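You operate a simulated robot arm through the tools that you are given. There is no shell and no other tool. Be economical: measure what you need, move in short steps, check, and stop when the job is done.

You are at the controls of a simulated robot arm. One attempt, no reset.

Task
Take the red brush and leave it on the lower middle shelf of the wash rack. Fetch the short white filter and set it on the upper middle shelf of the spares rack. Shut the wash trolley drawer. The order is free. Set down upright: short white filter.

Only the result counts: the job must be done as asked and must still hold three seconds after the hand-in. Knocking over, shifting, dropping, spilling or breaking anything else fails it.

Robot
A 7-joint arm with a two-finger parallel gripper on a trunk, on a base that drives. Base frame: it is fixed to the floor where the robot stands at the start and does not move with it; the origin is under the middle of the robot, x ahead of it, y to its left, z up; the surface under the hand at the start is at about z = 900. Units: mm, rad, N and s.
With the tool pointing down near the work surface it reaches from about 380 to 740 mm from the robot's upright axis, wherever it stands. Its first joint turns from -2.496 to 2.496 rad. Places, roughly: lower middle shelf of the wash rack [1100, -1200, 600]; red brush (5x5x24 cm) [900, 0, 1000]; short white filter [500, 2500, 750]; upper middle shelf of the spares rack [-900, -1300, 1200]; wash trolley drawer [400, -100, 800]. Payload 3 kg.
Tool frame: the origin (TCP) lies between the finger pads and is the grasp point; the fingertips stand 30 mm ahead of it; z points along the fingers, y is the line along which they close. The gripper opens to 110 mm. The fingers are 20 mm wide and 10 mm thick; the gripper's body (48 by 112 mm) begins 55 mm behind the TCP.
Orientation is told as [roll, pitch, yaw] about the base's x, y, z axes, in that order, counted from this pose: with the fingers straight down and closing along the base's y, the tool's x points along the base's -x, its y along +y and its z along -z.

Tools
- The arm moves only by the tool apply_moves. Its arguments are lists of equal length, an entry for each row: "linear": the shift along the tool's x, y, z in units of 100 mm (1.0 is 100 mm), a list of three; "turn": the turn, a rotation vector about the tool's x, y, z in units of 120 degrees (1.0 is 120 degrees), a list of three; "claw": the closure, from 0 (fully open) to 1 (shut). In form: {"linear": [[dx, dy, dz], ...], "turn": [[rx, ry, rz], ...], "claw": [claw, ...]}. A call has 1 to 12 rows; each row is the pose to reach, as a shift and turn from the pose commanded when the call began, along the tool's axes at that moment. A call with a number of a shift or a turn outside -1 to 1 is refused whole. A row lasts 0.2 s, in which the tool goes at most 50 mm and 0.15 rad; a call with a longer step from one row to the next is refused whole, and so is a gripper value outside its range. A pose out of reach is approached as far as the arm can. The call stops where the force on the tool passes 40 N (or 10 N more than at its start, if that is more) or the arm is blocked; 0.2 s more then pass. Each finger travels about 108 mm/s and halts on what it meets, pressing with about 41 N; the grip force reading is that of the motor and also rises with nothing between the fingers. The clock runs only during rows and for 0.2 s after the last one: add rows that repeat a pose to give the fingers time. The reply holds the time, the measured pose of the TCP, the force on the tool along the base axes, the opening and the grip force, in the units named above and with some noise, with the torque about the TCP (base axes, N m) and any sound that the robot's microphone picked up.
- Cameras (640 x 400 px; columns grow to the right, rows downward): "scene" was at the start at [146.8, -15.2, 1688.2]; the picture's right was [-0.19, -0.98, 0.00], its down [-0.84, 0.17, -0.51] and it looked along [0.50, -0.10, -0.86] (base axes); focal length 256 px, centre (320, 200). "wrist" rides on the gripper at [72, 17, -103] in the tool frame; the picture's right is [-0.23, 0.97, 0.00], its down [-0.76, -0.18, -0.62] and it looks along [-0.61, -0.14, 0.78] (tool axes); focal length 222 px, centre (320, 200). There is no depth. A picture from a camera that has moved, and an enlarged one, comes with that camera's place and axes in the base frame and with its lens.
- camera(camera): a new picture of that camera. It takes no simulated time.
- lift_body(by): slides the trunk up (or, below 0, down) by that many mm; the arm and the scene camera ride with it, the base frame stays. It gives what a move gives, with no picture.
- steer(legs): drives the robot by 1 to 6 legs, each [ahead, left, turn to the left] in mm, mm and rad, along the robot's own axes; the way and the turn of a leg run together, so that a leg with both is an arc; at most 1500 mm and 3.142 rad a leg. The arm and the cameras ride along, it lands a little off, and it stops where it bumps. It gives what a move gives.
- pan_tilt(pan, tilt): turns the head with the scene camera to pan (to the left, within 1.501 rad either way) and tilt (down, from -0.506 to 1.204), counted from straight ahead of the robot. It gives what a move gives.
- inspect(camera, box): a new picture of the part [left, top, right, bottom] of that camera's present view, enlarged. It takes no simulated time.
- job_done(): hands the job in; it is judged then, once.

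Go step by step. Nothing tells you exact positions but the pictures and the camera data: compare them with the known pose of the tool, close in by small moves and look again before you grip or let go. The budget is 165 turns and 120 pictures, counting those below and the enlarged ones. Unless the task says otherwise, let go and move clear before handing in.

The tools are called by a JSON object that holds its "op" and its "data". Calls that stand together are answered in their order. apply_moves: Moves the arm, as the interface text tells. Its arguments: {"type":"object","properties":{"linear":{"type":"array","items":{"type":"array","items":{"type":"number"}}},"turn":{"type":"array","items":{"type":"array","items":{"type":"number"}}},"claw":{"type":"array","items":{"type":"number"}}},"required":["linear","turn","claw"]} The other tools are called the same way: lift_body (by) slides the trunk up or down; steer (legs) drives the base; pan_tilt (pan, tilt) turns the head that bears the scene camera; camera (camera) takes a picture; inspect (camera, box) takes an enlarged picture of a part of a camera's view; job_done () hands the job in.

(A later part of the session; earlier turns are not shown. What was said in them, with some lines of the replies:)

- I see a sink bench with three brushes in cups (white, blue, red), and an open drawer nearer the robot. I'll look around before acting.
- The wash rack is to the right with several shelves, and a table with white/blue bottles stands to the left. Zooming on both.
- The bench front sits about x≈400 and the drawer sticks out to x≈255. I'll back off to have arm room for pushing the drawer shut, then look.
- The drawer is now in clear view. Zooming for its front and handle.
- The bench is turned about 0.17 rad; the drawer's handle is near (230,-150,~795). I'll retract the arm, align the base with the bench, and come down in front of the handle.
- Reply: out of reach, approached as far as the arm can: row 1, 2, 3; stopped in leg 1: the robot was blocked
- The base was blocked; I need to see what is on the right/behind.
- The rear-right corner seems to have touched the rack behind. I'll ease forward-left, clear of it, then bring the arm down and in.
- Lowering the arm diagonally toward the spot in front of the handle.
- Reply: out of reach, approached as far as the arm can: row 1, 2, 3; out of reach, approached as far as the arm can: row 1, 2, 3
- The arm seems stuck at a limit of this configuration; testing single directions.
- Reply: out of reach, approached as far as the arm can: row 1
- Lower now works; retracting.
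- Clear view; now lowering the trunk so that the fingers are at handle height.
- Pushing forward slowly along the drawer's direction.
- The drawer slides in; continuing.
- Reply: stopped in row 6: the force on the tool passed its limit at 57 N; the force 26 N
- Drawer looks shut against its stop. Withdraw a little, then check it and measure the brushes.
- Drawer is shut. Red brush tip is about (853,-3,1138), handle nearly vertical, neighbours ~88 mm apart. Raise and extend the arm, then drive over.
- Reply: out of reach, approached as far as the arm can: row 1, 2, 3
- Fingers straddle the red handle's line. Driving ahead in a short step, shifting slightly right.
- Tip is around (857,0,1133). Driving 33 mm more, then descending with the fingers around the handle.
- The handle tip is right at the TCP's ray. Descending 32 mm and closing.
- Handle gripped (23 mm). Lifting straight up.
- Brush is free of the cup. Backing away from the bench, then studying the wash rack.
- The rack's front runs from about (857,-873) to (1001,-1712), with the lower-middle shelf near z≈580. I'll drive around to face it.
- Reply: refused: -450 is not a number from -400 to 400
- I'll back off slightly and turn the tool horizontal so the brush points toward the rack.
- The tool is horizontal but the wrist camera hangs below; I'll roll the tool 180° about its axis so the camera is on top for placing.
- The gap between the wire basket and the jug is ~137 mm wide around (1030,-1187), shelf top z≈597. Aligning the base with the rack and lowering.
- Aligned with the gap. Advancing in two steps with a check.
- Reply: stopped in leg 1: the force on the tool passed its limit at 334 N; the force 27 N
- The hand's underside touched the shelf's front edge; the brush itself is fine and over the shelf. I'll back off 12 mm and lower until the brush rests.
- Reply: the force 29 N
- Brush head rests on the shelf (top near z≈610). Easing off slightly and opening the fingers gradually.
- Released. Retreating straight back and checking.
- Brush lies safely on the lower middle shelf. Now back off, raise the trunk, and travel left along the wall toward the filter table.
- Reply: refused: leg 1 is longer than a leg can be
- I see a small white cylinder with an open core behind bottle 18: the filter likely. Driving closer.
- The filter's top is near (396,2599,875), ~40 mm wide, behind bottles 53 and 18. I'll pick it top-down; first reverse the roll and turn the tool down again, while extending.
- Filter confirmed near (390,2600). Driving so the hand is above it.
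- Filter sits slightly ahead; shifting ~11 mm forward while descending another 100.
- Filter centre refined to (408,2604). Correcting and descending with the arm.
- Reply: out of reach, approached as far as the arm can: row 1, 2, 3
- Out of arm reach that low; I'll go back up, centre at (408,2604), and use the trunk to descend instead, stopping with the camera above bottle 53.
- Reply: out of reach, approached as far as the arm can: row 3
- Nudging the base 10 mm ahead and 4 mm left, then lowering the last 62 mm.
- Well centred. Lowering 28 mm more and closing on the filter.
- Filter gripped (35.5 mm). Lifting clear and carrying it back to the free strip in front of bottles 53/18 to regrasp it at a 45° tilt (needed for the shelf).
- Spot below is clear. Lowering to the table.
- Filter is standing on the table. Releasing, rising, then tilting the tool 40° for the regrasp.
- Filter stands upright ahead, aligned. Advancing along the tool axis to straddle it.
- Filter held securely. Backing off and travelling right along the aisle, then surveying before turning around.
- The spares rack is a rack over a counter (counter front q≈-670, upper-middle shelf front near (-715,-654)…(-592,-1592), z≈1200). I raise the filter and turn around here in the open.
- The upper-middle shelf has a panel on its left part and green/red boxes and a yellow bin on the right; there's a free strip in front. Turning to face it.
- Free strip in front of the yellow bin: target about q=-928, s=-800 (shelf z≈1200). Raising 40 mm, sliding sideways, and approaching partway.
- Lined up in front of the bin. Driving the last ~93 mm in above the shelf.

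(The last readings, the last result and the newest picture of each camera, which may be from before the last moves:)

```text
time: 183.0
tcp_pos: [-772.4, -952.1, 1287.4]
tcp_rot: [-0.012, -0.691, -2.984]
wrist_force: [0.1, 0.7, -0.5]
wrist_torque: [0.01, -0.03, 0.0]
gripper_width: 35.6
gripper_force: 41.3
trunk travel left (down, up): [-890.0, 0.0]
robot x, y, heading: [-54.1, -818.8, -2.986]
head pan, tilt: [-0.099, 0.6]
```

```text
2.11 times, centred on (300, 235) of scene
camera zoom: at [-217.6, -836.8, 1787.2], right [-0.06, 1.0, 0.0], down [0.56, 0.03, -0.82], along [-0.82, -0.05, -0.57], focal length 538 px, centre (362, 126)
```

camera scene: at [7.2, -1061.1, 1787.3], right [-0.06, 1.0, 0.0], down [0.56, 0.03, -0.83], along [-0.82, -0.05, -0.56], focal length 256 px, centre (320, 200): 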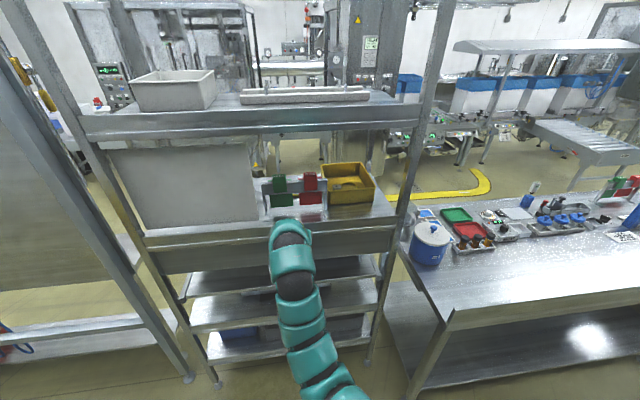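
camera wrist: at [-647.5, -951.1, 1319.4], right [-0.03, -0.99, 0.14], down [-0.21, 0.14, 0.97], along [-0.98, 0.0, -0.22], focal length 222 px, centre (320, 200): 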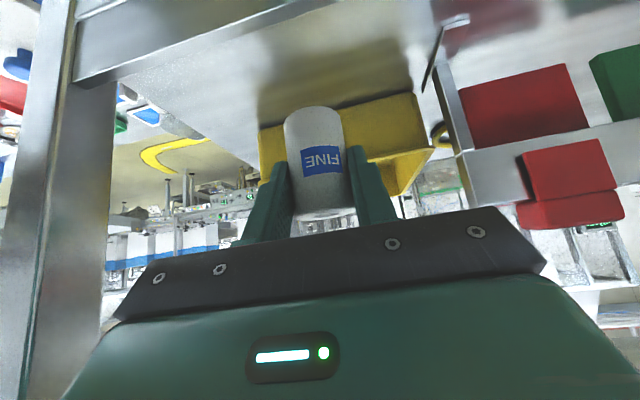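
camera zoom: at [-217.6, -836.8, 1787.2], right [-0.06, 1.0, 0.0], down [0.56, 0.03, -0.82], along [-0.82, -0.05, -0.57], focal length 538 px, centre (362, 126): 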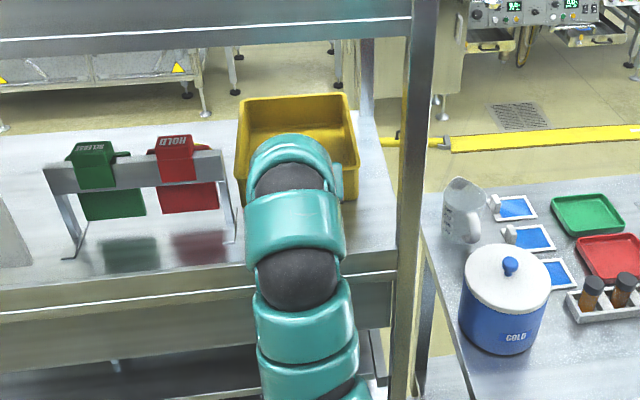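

Clear of the bin by ~40 mm. Lowering gently toward the shelf.

{"op": "apply_moves", "data": {"linear": [[0.064, 0, 0.077], [0.129, 0, 0.153], [0.193, 0, 0.23]], "turn": [[0, 0, 0], [0, 0, 0], [0, 0, 0]], "claw": [0.9, 0.9, 0.9]}}

{"op": "camera", "data": {"camera": "wrist"}}

```text
time: 183.8
tcp_pos: [-771.2, -951.9, 1257.1]
tcp_rot: [-0.01, -0.689, -2.986]
wrist_force: [0.2, 0.2, -0.4]
wrist_torque: [-0.01, -0.02, 0.0]
gripper_width: 35.5
gripper_force: 41.2
trunk travel left (down, up): [-890.0, 0.0]
robot x, y, heading: [-47.5, -816.3, -2.986]
head pan, tilt: [-0.099, 0.6]
```

```text
17 pictures are left
camera wrist: at [-646.1, -951.0, 1289.5], right [-0.03, -0.99, 0.14], down [-0.21, 0.14, 0.97], along [-0.98, 0.0, -0.22], focal length 222 px, centre (320, 200)
```

wrist: 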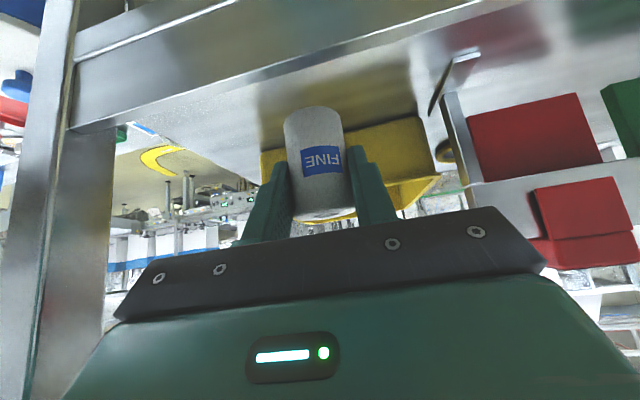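

{"op": "apply_moves", "data": {"linear": [[0.013, 0, 0.0153], [0.026, 0, 0.0306], [0.0386, 0, 0.046]], "turn": [[0, 0, 0], [0, 0, 0], [0, 0, 0]], "claw": [0.9, 0.9, 0.9]}}

{"op": "apply_moves", "data": {"linear": [[0.0064, 0, 0.0077], [0.0129, 0, 0.0153], [0.0161, 0, 0.019]], "turn": [[0, 0, 0], [0, 0, 0], [0, 0, 0]], "claw": [0.9, 0.9, 0.9]}}

```text
time: 184.6
tcp_pos: [-770.4, -952.1, 1250.6]
tcp_rot: [-0.01, -0.69, -2.984]
wrist_force: [-0.6, -0.4, -0.8]
wrist_torque: [0.02, 0.01, 0.0]
gripper_width: 35.6
gripper_force: 41.3
trunk travel left (down, up): [-890.0, 0.0]
robot x, y, heading: [-46.1, -814.8, -2.981]
head pan, tilt: [-0.099, 0.6]
```

```text
time: 185.4
tcp_pos: [-770.1, -951.6, 1249.2]
tcp_rot: [-0.01, -0.69, -2.986]
wrist_force: [0.6, -0.4, -0.2]
wrist_torque: [0.01, 0.0, 0.0]
gripper_width: 35.7
gripper_force: 41.5
trunk travel left (down, up): [-890.0, 0.0]
robot x, y, heading: [-50.2, -813.9, -2.983]
head pan, tilt: [-0.099, 0.6]
```

{"op": "apply_moves", "data": {"linear": [[0.0064, 0, 0.0077], [0.0129, 0, 0.0153], [0.0161, 0, 0.019]], "turn": [[0, 0, 0], [0, 0, 0], [0, 0, 0]], "claw": [0.9, 0.9, 0.9]}}

{"op": "inspect", "data": {"camera": "wrist", "box": [230, 60, 430, 240]}}

```text
time: 186.2
tcp_pos: [-770.2, -950.9, 1246.3]
tcp_rot: [-0.011, -0.692, -2.986]
wrist_force: [0.1, -0.9, -0.5]
wrist_torque: [0.02, -0.02, -0.02]
gripper_width: 35.6
gripper_force: 41.1
trunk travel left (down, up): [-890.0, 0.0]
robot x, y, heading: [-48.4, -819.4, -2.984]
head pan, tilt: [-0.099, 0.6]
```

```text
2.22 times, centred on (330, 150) of wrist
camera zoom: at [-646.8, -950.8, 1278.6], right [-0.03, -0.99, 0.14], down [-0.21, 0.14, 0.97], along [-0.98, 0.0, -0.21], focal length 494 px, centre (298, 311)
```

zoom: 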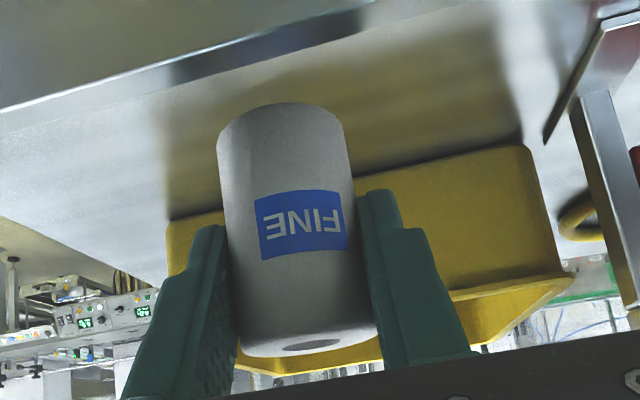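

{"op": "apply_moves", "data": {"linear": [[0.0064, 0, 0.0077], [0.0129, 0, 0.0153], [0.0193, 0, 0.023]], "turn": [[0, 0, 0], [0, 0, 0], [0, 0, 0]], "claw": [0.9, 0.9, 0.9]}}

{"op": "apply_moves", "data": {"linear": [[0.0064, 0, 0.0077], [0.0129, 0, 0.0153], [0.0193, 0, 0.023]], "turn": [[0, 0, 0], [0, 0, 0], [0, 0, 0]], "claw": [0.9, 0.9, 0.9]}}

```text
time: 187.0
tcp_pos: [-769.9, -952.1, 1242.8]
tcp_rot: [-0.011, -0.691, -2.985]
wrist_force: [-0.1, 0.6, -0.1]
wrist_torque: [-0.01, 0.04, 0.01]
gripper_width: 35.4
gripper_force: 40.8
trunk travel left (down, up): [-890.0, 0.0]
robot x, y, heading: [-49.5, -815.0, -2.981]
head pan, tilt: [-0.099, 0.6]
```

```text
time: 187.8
tcp_pos: [-770.6, -950.5, 1241.6]
tcp_rot: [-0.011, -0.691, -2.984]
wrist_force: [-0.3, 0.2, -0.5]
wrist_torque: [0.02, 0.0, 0.0]
gripper_width: 35.6
gripper_force: 41.0
trunk travel left (down, up): [-890.0, 0.0]
robot x, y, heading: [-47.9, -816.2, -2.987]
head pan, tilt: [-0.099, 0.6]
```

{"op": "apply_moves", "data": {"linear": [[0.0096, 0, 0.0115], [0.0193, 0, 0.023], [0.0289, 0, 0.0345], [0.0289, 0, 0.0345]], "turn": [[0, 0, 0], [0, 0, 0], [0, 0, 0], [0, 0, 0]], "claw": [0.9, 0.9, 0.9, 0.9]}}

{"op": "inspect", "data": {"camera": "wrist", "box": [230, 60, 430, 240]}}

```text
time: 188.8
tcp_pos: [-769.7, -950.9, 1236.2]
tcp_rot: [-0.01, -0.69, -2.985]
wrist_force: [-0.2, 0.2, 0.0]
wrist_torque: [0.01, 0.0, -0.02]
gripper_width: 35.5
gripper_force: 40.8
trunk travel left (down, up): [-890.0, 0.0]
robot x, y, heading: [-48.3, -817.6, -2.981]
head pan, tilt: [-0.099, 0.6]
```

```text
2.22 times, centred on (330, 150) of wrist
camera zoom: at [-645.6, -950.6, 1268.9], right [-0.03, -0.99, 0.14], down [-0.21, 0.14, 0.97], along [-0.98, 0.0, -0.21], focal length 494 px, centre (298, 311)
```

zoom: 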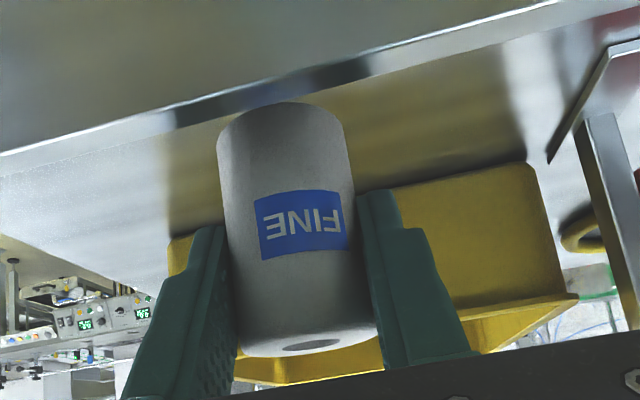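

The filter's near edge would sit too close to the shelf's front edge; raising 6 mm, advancing 28 mm, and rechecking.

{"op": "apply_moves", "data": {"linear": [[-0.0386, 0, -0.046], [-0.146, 0, 0.044], [-0.253, 0, 0.134], [-0.253, 0, 0.134]], "turn": [[0, 0, 0], [0, 0, 0], [0, 0, 0], [0, 0, 0]], "claw": [0.9, 0.9, 0.9, 0.9]}}

{"op": "inspect", "data": {"camera": "wrist", "box": [230, 60, 430, 240]}}

```text
time: 189.8
tcp_pos: [-796.4, -956.1, 1242.2]
tcp_rot: [-0.01, -0.692, -2.986]
wrist_force: [-0.4, 1.1, 0.2]
wrist_torque: [-0.01, -0.03, -0.01]
gripper_width: 35.7
gripper_force: 40.7
trunk travel left (down, up): [-890.0, 0.0]
robot x, y, heading: [-45.8, -816.1, -2.983]
head pan, tilt: [-0.099, 0.6]
```

```text
2.22 times, centred on (330, 150) of wrist
camera zoom: at [-673.2, -955.3, 1274.1], right [-0.03, -0.99, 0.14], down [-0.21, 0.14, 0.97], along [-0.98, 0.0, -0.21], focal length 494 px, centre (298, 311)
```

zoom: 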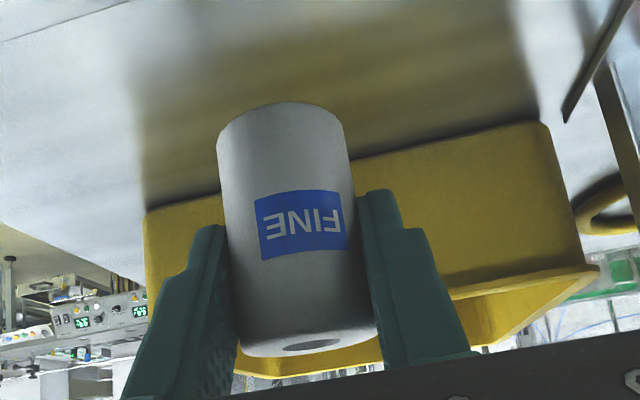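

Now well inside. Lowering in small steps to contact.

{"op": "apply_moves", "data": {"linear": [[0.0129, 0, 0.0153], [0.0257, 0, 0.0306], [0.0386, 0, 0.046], [0.0514, 0, 0.0613], [0.0514, 0, 0.0613]], "turn": [[0, 0, 0], [0, 0, 0], [0, 0, 0], [0, 0, 0], [0, 0, 0]], "claw": [0.9, 0.9, 0.9, 0.9, 0.9]}}

{"op": "apply_moves", "data": {"linear": [[0.0064, 0, 0.0077], [0.0129, 0, 0.0153], [0.0193, 0, 0.023], [0.0193, 0, 0.023]], "turn": [[0, 0, 0], [0, 0, 0], [0, 0, 0], [0, 0, 0]], "claw": [0.9, 0.9, 0.9, 0.9]}}

```text
time: 191.0
tcp_pos: [-798.5, -954.8, 1233.7]
tcp_rot: [-0.011, -0.691, -2.987]
wrist_force: [0.9, -0.1, -0.5]
wrist_torque: [0.01, 0.02, 0.01]
gripper_width: 35.8
gripper_force: 41.0
trunk travel left (down, up): [-890.0, 0.0]
robot x, y, heading: [-49.0, -816.9, -2.979]
head pan, tilt: [-0.099, 0.6]
```

```text
time: 192.0
tcp_pos: [-797.6, -954.0, 1230.1]
tcp_rot: [-0.011, -0.691, -2.983]
wrist_force: [-0.6, -0.1, -0.1]
wrist_torque: [-0.02, 0.03, 0.0]
gripper_width: 35.6
gripper_force: 41.0
trunk travel left (down, up): [-890.0, 0.0]
robot x, y, heading: [-47.2, -815.2, -2.981]
head pan, tilt: [-0.099, 0.6]
```

{"op": "inspect", "data": {"camera": "wrist", "box": [230, 60, 430, 240]}}

{"op": "apply_moves", "data": {"linear": [[0.0064, 0, 0.0077], [0.0129, 0, 0.0153], [0.0193, 0, 0.023], [0.0193, 0, 0.023]], "turn": [[0, 0, 0], [0, 0, 0], [0, 0, 0], [0, 0, 0]], "claw": [0.9, 0.9, 0.9, 0.9]}}

```text
2.22 times, centred on (330, 150) of wrist
camera zoom: at [-673.7, -954.2, 1263.4], right [-0.03, -0.99, 0.14], down [-0.21, 0.14, 0.97], along [-0.98, 0.0, -0.21], focal length 494 px, centre (298, 311)
```

zoom: 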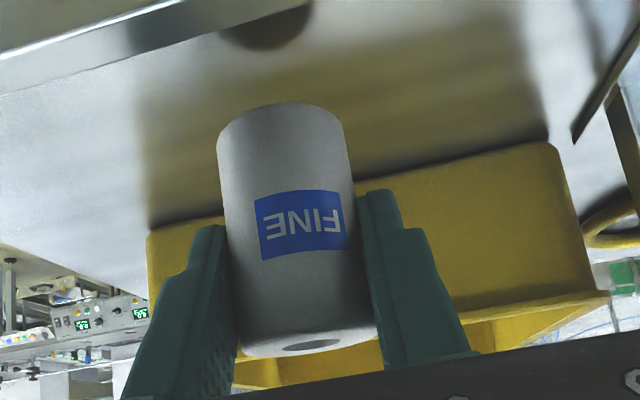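

```text
time: 193.0
tcp_pos: [-798.2, -954.6, 1226.8]
tcp_rot: [-0.009, -0.691, -2.985]
wrist_force: [0.1, 0.3, -0.9]
wrist_torque: [-0.01, -0.05, -0.01]
gripper_width: 35.4
gripper_force: 40.9
trunk travel left (down, up): [-890.0, 0.0]
robot x, y, heading: [-47.2, -816.3, -2.981]
head pan, tilt: [-0.099, 0.6]
```

The reflection shows ~5 mm still to go. Continuing.

{"op": "apply_moves", "data": {"linear": [[0.0064, 0, 0.0077], [0.0129, 0, 0.0153], [0.0193, 0, 0.023], [0.0193, 0, 0.023]], "turn": [[0, 0, 0], [0, 0, 0], [0, 0, 0], [0, 0, 0]], "claw": [0.9, 0.9, 0.9, 0.9]}}

{"op": "apply_moves", "data": {"linear": [[0.0064, 0, 0.0077], [0.0129, 0, 0.0153], [0.0129, 0, 0.0153]], "turn": [[0, 0, 0], [0, 0, 0], [0, 0, 0]], "claw": [0.9, 0.9, 0.9]}}

{"op": "inspect", "data": {"camera": "wrist", "box": [230, 60, 430, 240]}}

```text
time: 194.0
tcp_pos: [-797.4, -955.4, 1225.1]
tcp_rot: [-0.01, -0.692, -2.986]
wrist_force: [0.0, 0.7, -0.4]
wrist_torque: [0.0, 0.0, -0.02]
gripper_width: 35.7
gripper_force: 40.9
trunk travel left (down, up): [-890.0, 0.0]
robot x, y, heading: [-49.0, -818.6, -2.984]
head pan, tilt: [-0.099, 0.6]
```

```text
time: 194.8
tcp_pos: [-798.2, -954.3, 1223.1]
tcp_rot: [-0.011, -0.691, -2.984]
wrist_force: [-0.6, -1.6, -0.8]
wrist_torque: [-0.06, 0.02, -0.03]
gripper_width: 35.4
gripper_force: 41.4
trunk travel left (down, up): [-890.0, 0.0]
robot x, y, heading: [-51.4, -815.2, -2.981]
head pan, tilt: [-0.099, 0.6]
```

```text
2.22 times, centred on (330, 150) of wrist
camera zoom: at [-674.2, -954.3, 1254.8], right [-0.03, -0.99, 0.14], down [-0.21, 0.14, 0.97], along [-0.98, 0.0, -0.21], focal length 494 px, centre (298, 311)
```

zoom: 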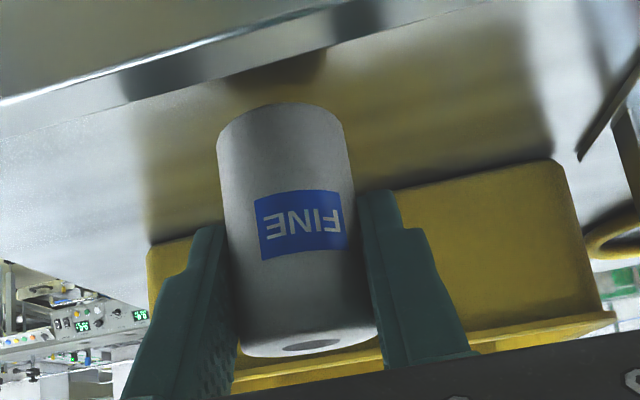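

The front edge is nearer than thought (x≈-774 here, bin at ≈-849); shifting 12 mm further in, then completing the descent.

{"op": "apply_moves", "data": {"linear": [[-0.046, 0, 0.0385], [-0.092, 0, 0.077], [-0.092, 0, 0.077]], "turn": [[0, 0, 0], [0, 0, 0], [0, 0, 0]], "claw": [0.9, 0.9, 0.9]}}

{"op": "apply_moves", "data": {"linear": [[0.0064, 0, 0.0077], [0.0129, 0, 0.0153], [0.0193, 0, 0.023], [0.0193, 0, 0.023]], "turn": [[0, 0, 0], [0, 0, 0], [0, 0, 0], [0, 0, 0]], "claw": [0.9, 0.9, 0.9, 0.9]}}

{"op": "apply_moves", "data": {"linear": [[0.0064, 0, 0.0077], [0.0129, 0, 0.0153], [0.0129, 0, 0.0153]], "turn": [[0, 0, 0], [0, 0, 0], [0, 0, 0]], "claw": [0.9, 0.9, 0.9]}}

{"op": "inspect", "data": {"camera": "wrist", "box": [230, 60, 430, 240]}}

```text
time: 195.6
tcp_pos: [-811.3, -956.8, 1223.5]
tcp_rot: [-0.012, -0.692, -2.984]
wrist_force: [-0.9, 0.3, -0.6]
wrist_torque: [0.0, -0.01, 0.02]
gripper_width: 35.8
gripper_force: 41.1
trunk travel left (down, up): [-890.0, 0.0]
robot x, y, heading: [-46.9, -819.1, -2.982]
head pan, tilt: [-0.099, 0.6]
```

```text
time: 196.6
tcp_pos: [-809.7, -957.2, 1220.4]
tcp_rot: [-0.008, -0.692, -2.986]
wrist_force: [-0.5, 0.8, -0.6]
wrist_torque: [0.02, 0.05, 0.0]
gripper_width: 35.8
gripper_force: 41.4
trunk travel left (down, up): [-890.0, 0.0]
robot x, y, heading: [-46.0, -818.2, -2.983]
head pan, tilt: [-0.099, 0.6]
```

```text
time: 197.4
tcp_pos: [-810.2, -956.1, 1219.3]
tcp_rot: [-0.009, -0.69, -2.985]
wrist_force: [0.0, -0.8, -0.4]
wrist_torque: [-0.03, 0.0, 0.0]
gripper_width: 35.9
gripper_force: 41.3
trunk travel left (down, up): [-890.0, 0.0]
robot x, y, heading: [-50.9, -818.0, -2.977]
head pan, tilt: [-0.099, 0.6]
```

```text
2.22 times, centred on (330, 150) of wrist
camera zoom: at [-686.0, -956.2, 1250.9], right [-0.03, -0.99, 0.14], down [-0.21, 0.14, 0.97], along [-0.98, 0.0, -0.21], focal length 494 px, centre (298, 311)
```

zoom: 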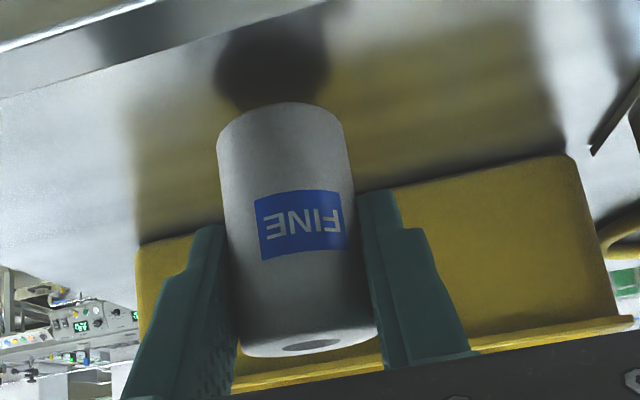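

Almost touching; final millimetres.

{"op": "apply_moves", "data": {"linear": [[0.0064, 0, 0.0077], [0.0129, 0, 0.0153], [0.0129, 0, 0.0153]], "turn": [[0, 0, 0], [0, 0, 0], [0, 0, 0]], "claw": [0.9, 0.9, 0.9]}}

{"op": "apply_moves", "data": {"linear": [[0.0064, 0, 0.0077], [0.0129, 0, 0.0153], [0.0129, 0, 0.0153]], "turn": [[0, 0, 0], [0, 0, 0], [0, 0, 0]], "claw": [0.9, 0.9, 0.9]}}

```text
time: 198.2
tcp_pos: [-809.3, -958.2, 1216.6]
tcp_rot: [-0.011, -0.69, -2.983]
wrist_force: [0.8, -0.1, 0.1]
wrist_torque: [0.02, -0.03, -0.01]
gripper_width: 35.7
gripper_force: 41.0
trunk travel left (down, up): [-890.0, 0.0]
robot x, y, heading: [-46.7, -817.6, -2.98]
head pan, tilt: [-0.099, 0.6]
```

```text
time: 199.0
tcp_pos: [-810.8, -956.2, 1214.6]
tcp_rot: [-0.009, -0.692, -2.984]
wrist_force: [0.0, 0.1, -1.2]
wrist_torque: [0.0, 0.01, -0.02]
gripper_width: 35.7
gripper_force: 41.0
trunk travel left (down, up): [-890.0, 0.0]
robot x, y, heading: [-48.3, -815.8, -2.982]
head pan, tilt: [-0.099, 0.6]
```

{"op": "apply_moves", "data": {"linear": [[0.0064, 0, 0.0077], [0.0129, 0, 0.0153], [0.0129, 0, 0.0153]], "turn": [[0, 0, 0], [0, 0, 0], [0, 0, 0]], "claw": [0.9, 0.9, 0.9]}}

{"op": "inspect", "data": {"camera": "wrist", "box": [230, 60, 430, 240]}}

```text
time: 199.8
tcp_pos: [-810.3, -957.2, 1210.9]
tcp_rot: [-0.009, -0.691, -2.984]
wrist_force: [-0.7, 0.6, -0.3]
wrist_torque: [0.01, -0.02, -0.01]
gripper_width: 35.6
gripper_force: 40.1
trunk travel left (down, up): [-890.0, 0.0]
robot x, y, heading: [-51.9, -817.1, -2.986]
head pan, tilt: [-0.099, 0.6]
```

```text
2.22 times, centred on (330, 150) of wrist
camera zoom: at [-685.9, -956.9, 1244.5], right [-0.03, -0.99, 0.14], down [-0.21, 0.14, 0.97], along [-0.98, 0.0, -0.21], focal length 494 px, centre (298, 311)
```

zoom: 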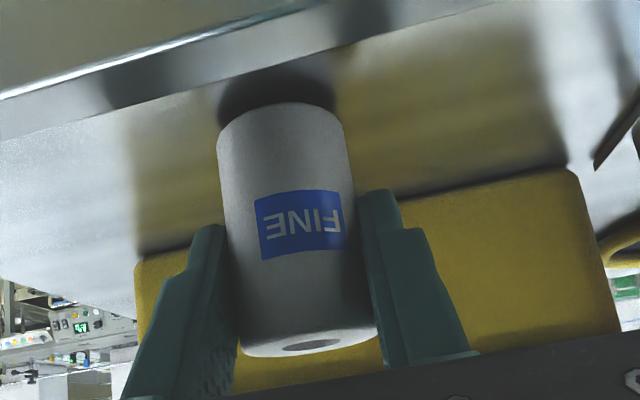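

Still no contact; geometry now suggests the shelf is at z≈1165 with the bin farther back (x≈-880). Advancing another 20 mm and continuing down.

{"op": "apply_moves", "data": {"linear": [[-0.077, 0, 0.064], [-0.153, 0, 0.129], [-0.153, 0, 0.129]], "turn": [[0, 0, 0], [0, 0, 0], [0, 0, 0]], "claw": [0.9, 0.9, 0.9]}}

{"op": "apply_moves", "data": {"linear": [[0.0064, 0, 0.0077], [0.0129, 0, 0.0153], [0.0193, 0, 0.023], [0.0193, 0, 0.023]], "turn": [[0, 0, 0], [0, 0, 0], [0, 0, 0], [0, 0, 0]], "claw": [0.9, 0.9, 0.9, 0.9]}}

{"op": "apply_moves", "data": {"linear": [[0.0064, 0, 0.0077], [0.0129, 0, 0.0153], [0.0193, 0, 0.023], [0.0193, 0, 0.023]], "turn": [[0, 0, 0], [0, 0, 0], [0, 0, 0], [0, 0, 0]], "claw": [0.9, 0.9, 0.9, 0.9]}}

```text
time: 200.6
tcp_pos: [-830.4, -958.2, 1213.3]
tcp_rot: [-0.01, -0.691, -2.985]
wrist_force: [0.2, -0.8, -0.5]
wrist_torque: [-0.02, -0.02, 0.03]
gripper_width: 35.9
gripper_force: 41.2
trunk travel left (down, up): [-890.0, 0.0]
robot x, y, heading: [-50.7, -819.2, -2.985]
head pan, tilt: [-0.099, 0.6]
```

```text
time: 201.6
tcp_pos: [-829.2, -958.3, 1207.5]
tcp_rot: [-0.01, -0.691, -2.985]
wrist_force: [0.4, -0.2, -1.1]
wrist_torque: [0.01, 0.01, 0.0]
gripper_width: 35.7
gripper_force: 41.2
trunk travel left (down, up): [-890.0, 0.0]
robot x, y, heading: [-50.0, -814.0, -2.986]
head pan, tilt: [-0.099, 0.6]
```

```text
time: 202.6
tcp_pos: [-829.0, -958.9, 1208.2]
tcp_rot: [-0.008, -0.694, -2.987]
wrist_force: [-3.2, -0.3, 10.0]
wrist_torque: [-0.18, 0.11, -0.05]
gripper_width: 35.7
gripper_force: 41.3
trunk travel left (down, up): [-890.0, 0.0]
robot x, y, heading: [-46.2, -813.8, -2.983]
head pan, tilt: [-0.099, 0.6]
```

Contact (10 N up). Checking before releasing.

{"op": "camera", "data": {"camera": "wrist"}}

```text
9 pictures are left
camera wrist: at [-705.2, -958.7, 1239.7], right [-0.03, -0.99, 0.14], down [-0.21, 0.14, 0.97], along [-0.98, 0.0, -0.21], focal length 222 px, centre (320, 200)
```

wrist: 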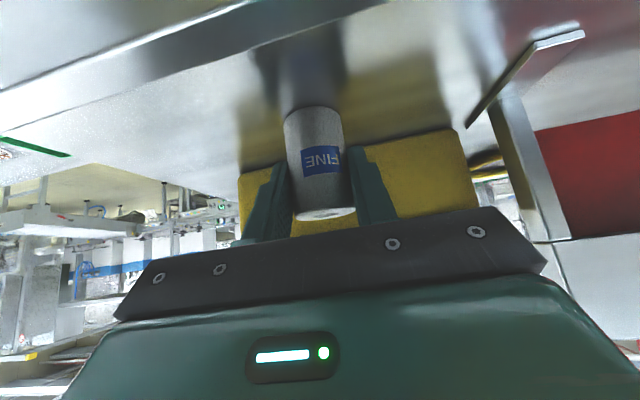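

Filter stands on the shelf well inside the edge. Opening and withdrawing along the tool axis.

{"op": "apply_moves", "data": {"linear": [[-0.0096, 0, -0.0115], [-0.0096, 0, -0.0115], [-0.0096, 0, -0.0115], [-0.0096, 0, -0.0115], [-0.0096, 0, -0.0115]], "turn": [[0, 0, 0], [0, 0, 0], [0, 0, 0], [0, 0, 0], [0, 0, 0]], "claw": [0.8, 0.65, 0.55, 0.45, 0.45]}}

{"op": "apply_moves", "data": {"linear": [[0, 0, -0.25], [0, 0, -0.5], [0, 0, -0.75], [0, 0, -1]], "turn": [[0, 0, 0], [0, 0, 0], [0, 0, 0], [0, 0, 0]], "claw": [0.45, 0.45, 0.45, 0.45]}}

{"op": "camera", "data": {"camera": "wrist"}}

```text
time: 203.8
tcp_pos: [-829.3, -958.3, 1208.3]
tcp_rot: [-0.01, -0.691, -2.985]
wrist_force: [-0.4, 0.1, -1.2]
wrist_torque: [0.01, 0.01, 0.0]
gripper_width: 60.5
gripper_force: 0.0
trunk travel left (down, up): [-890.0, 0.0]
robot x, y, heading: [-52.5, -810.4, -2.977]
head pan, tilt: [-0.099, 0.6]
```

```text
time: 204.8
tcp_pos: [-763.9, -952.4, 1284.3]
tcp_rot: [-0.009, -0.692, -2.986]
wrist_force: [0.7, 0.8, 0.3]
wrist_torque: [0.02, 0.0, 0.02]
gripper_width: 60.3
gripper_force: 0.0
trunk travel left (down, up): [-890.0, 0.0]
robot x, y, heading: [-43.9, -819.9, -2.984]
head pan, tilt: [-0.099, 0.6]
```

```text
8 pictures are left
camera wrist: at [-640.2, -950.6, 1317.3], right [-0.03, -0.99, 0.14], down [-0.21, 0.14, 0.97], along [-0.98, 0.0, -0.21], focal length 222 px, centre (320, 200)
```

wrist: 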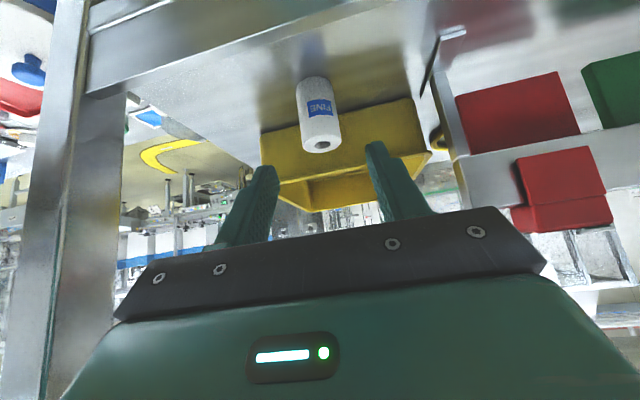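

Filter stands upright on the shelf in front of the bin. Backing away and taking a final look at the shelf, and then at the drawer and brush.

{"op": "steer", "data": {"legs": [[-200, 0, 0]]}}

{"op": "inspect", "data": {"camera": "scene", "box": [180, 100, 420, 290]}}

```text
time: 206.4
tcp_pos: [-567.8, -920.1, 1284.9]
tcp_rot: [-0.009, -0.693, -2.984]
wrist_force: [-0.2, 0.2, 1.2]
wrist_torque: [-0.01, -0.01, -0.02]
gripper_width: 60.5
gripper_force: 0.1
trunk travel left (down, up): [-890.0, 0.0]
robot x, y, heading: [145.3, -787.8, -2.981]
head pan, tilt: [-0.099, 0.6]
```

```text
2.11 times, centred on (300, 195) of scene
camera zoom: at [-19.4, -805.3, 1787.5], right [-0.06, 1.0, 0.0], down [0.56, 0.03, -0.83], along [-0.82, -0.05, -0.56], focal length 538 px, centre (362, 210)
```

zoom: 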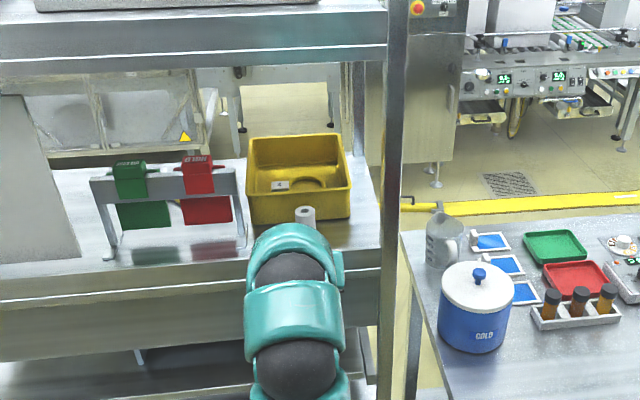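

Filter is upright and steady. One turn to verify the drawer and brush.

{"op": "steer", "data": {"legs": [[60, 0, 0], [0, 0, -1.45]]}}

{"op": "pan_tilt", "data": {"pan": -1.0, "tilt": 0.6}}

{"op": "camera", "data": {"camera": "scene"}}

```text
time: 210.9
tcp_pos: [-123.4, -97.3, 1284.7]
tcp_rot: [-0.01, -0.69, 1.836]
wrist_force: [0.6, -0.9, 0.3]
wrist_torque: [0.0, -0.01, 0.02]
gripper_width: 60.5
gripper_force: 0.0
trunk travel left (down, up): [-890.0, 0.0]
robot x, y, heading: [86.2, -793.8, 1.84]
head pan, tilt: [-0.099, 0.6]
```

```text
time: 212.1
tcp_pos: [-123.1, -98.4, 1284.4]
tcp_rot: [-0.011, -0.69, 1.837]
wrist_force: [0.1, -0.2, -0.1]
wrist_torque: [-0.03, 0.01, 0.04]
gripper_width: 60.5
gripper_force: 0.1
trunk travel left (down, up): [-890.0, 0.0]
robot x, y, heading: [87.9, -797.1, 1.84]
head pan, tilt: [-1.0, 0.6]
```

```text
6 pictures are left
camera scene: at [125.0, -653.8, 1787.3], right [0.74, -0.67, 0.0], down [-0.38, -0.42, -0.83], along [0.55, 0.61, -0.56], focal length 256 px, centre (320, 200)
```

scene: 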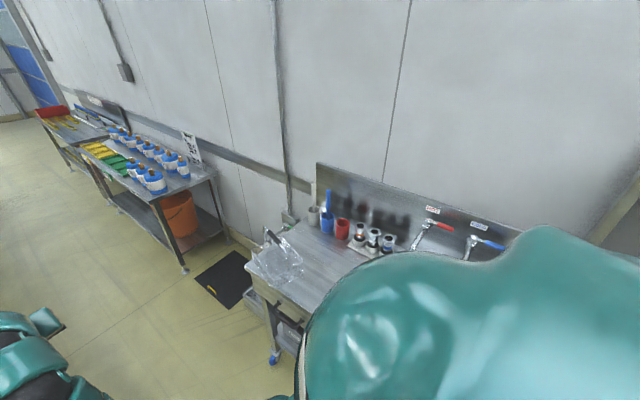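

{"op": "inspect", "data": {"camera": "scene", "box": [225, 210, 365, 370]}}

{"op": "pan_tilt", "data": {"pan": -1.5, "tilt": 0.5}}

{"op": "camera", "data": {"camera": "scene"}}

```text
2.50 times, centred on (295, 290) of scene
camera zoom: at [125.0, -653.8, 1787.3], right [0.74, -0.67, 0.0], down [-0.38, -0.42, -0.83], along [0.55, 0.61, -0.56], focal length 639 px, centre (382, -25)
```

zoom: 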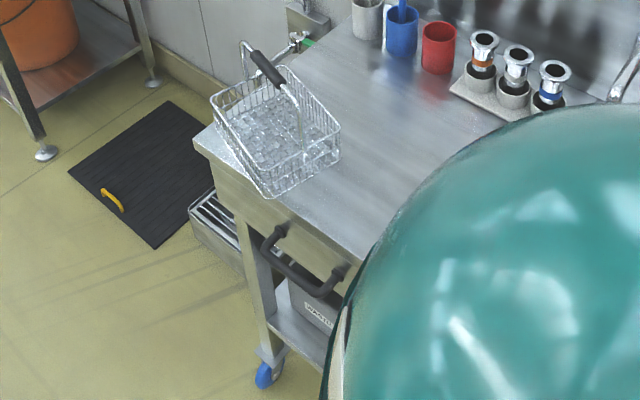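

```text
time: 213.1
tcp_pos: [-123.1, -97.9, 1285.2]
tcp_rot: [-0.01, -0.691, 1.836]
wrist_force: [0.1, -0.2, 0.7]
wrist_torque: [-0.01, 0.01, -0.01]
gripper_width: 60.4
gripper_force: 0.0
trunk travel left (down, up): [-890.0, 0.0]
robot x, y, heading: [83.7, -799.9, 1.841]
head pan, tilt: [-1.499, 0.499]
```

```text
4 pictures are left
camera scene: at [151.7, -689.2, 1796.4], right [0.33, -0.94, 0.0], down [-0.45, -0.16, -0.88], along [0.83, 0.29, -0.48], focal length 256 px, centre (320, 200)
```

scene: 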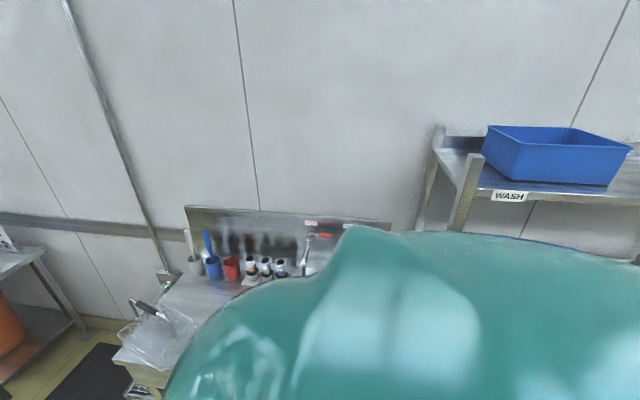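

The drawer is flush shut, the brush lies on the lower middle wash shelf, and the filter stands upright on the upper middle spares shelf. The hand is clear, so I'm handing in.

{"op": "job_done", "data": {}}

```text
The job is handed in.
```

I finished all three tasks and handed the job in; I don't have the judging result.

- **Red brush:** it lies on the lower middle shelf of the wash rack, between the wire basket and the jug. While I was placing it, the hand bumped that shelf's front edge once with a peak of 334 N. Nothing in the pictures looked moved afterwards.
- **Short white filter:** it stands upright on the upper middle shelf of the spares rack, in front of the yellow bin.
- **Wash trolley drawer:** it is pushed in to its stop and looks flush with the bench in the last picture.

Early on, the base also bumped something behind it on the right while reversing. It was probably the bench beside the spares rack, and the later pictures show nothing disturbed there.
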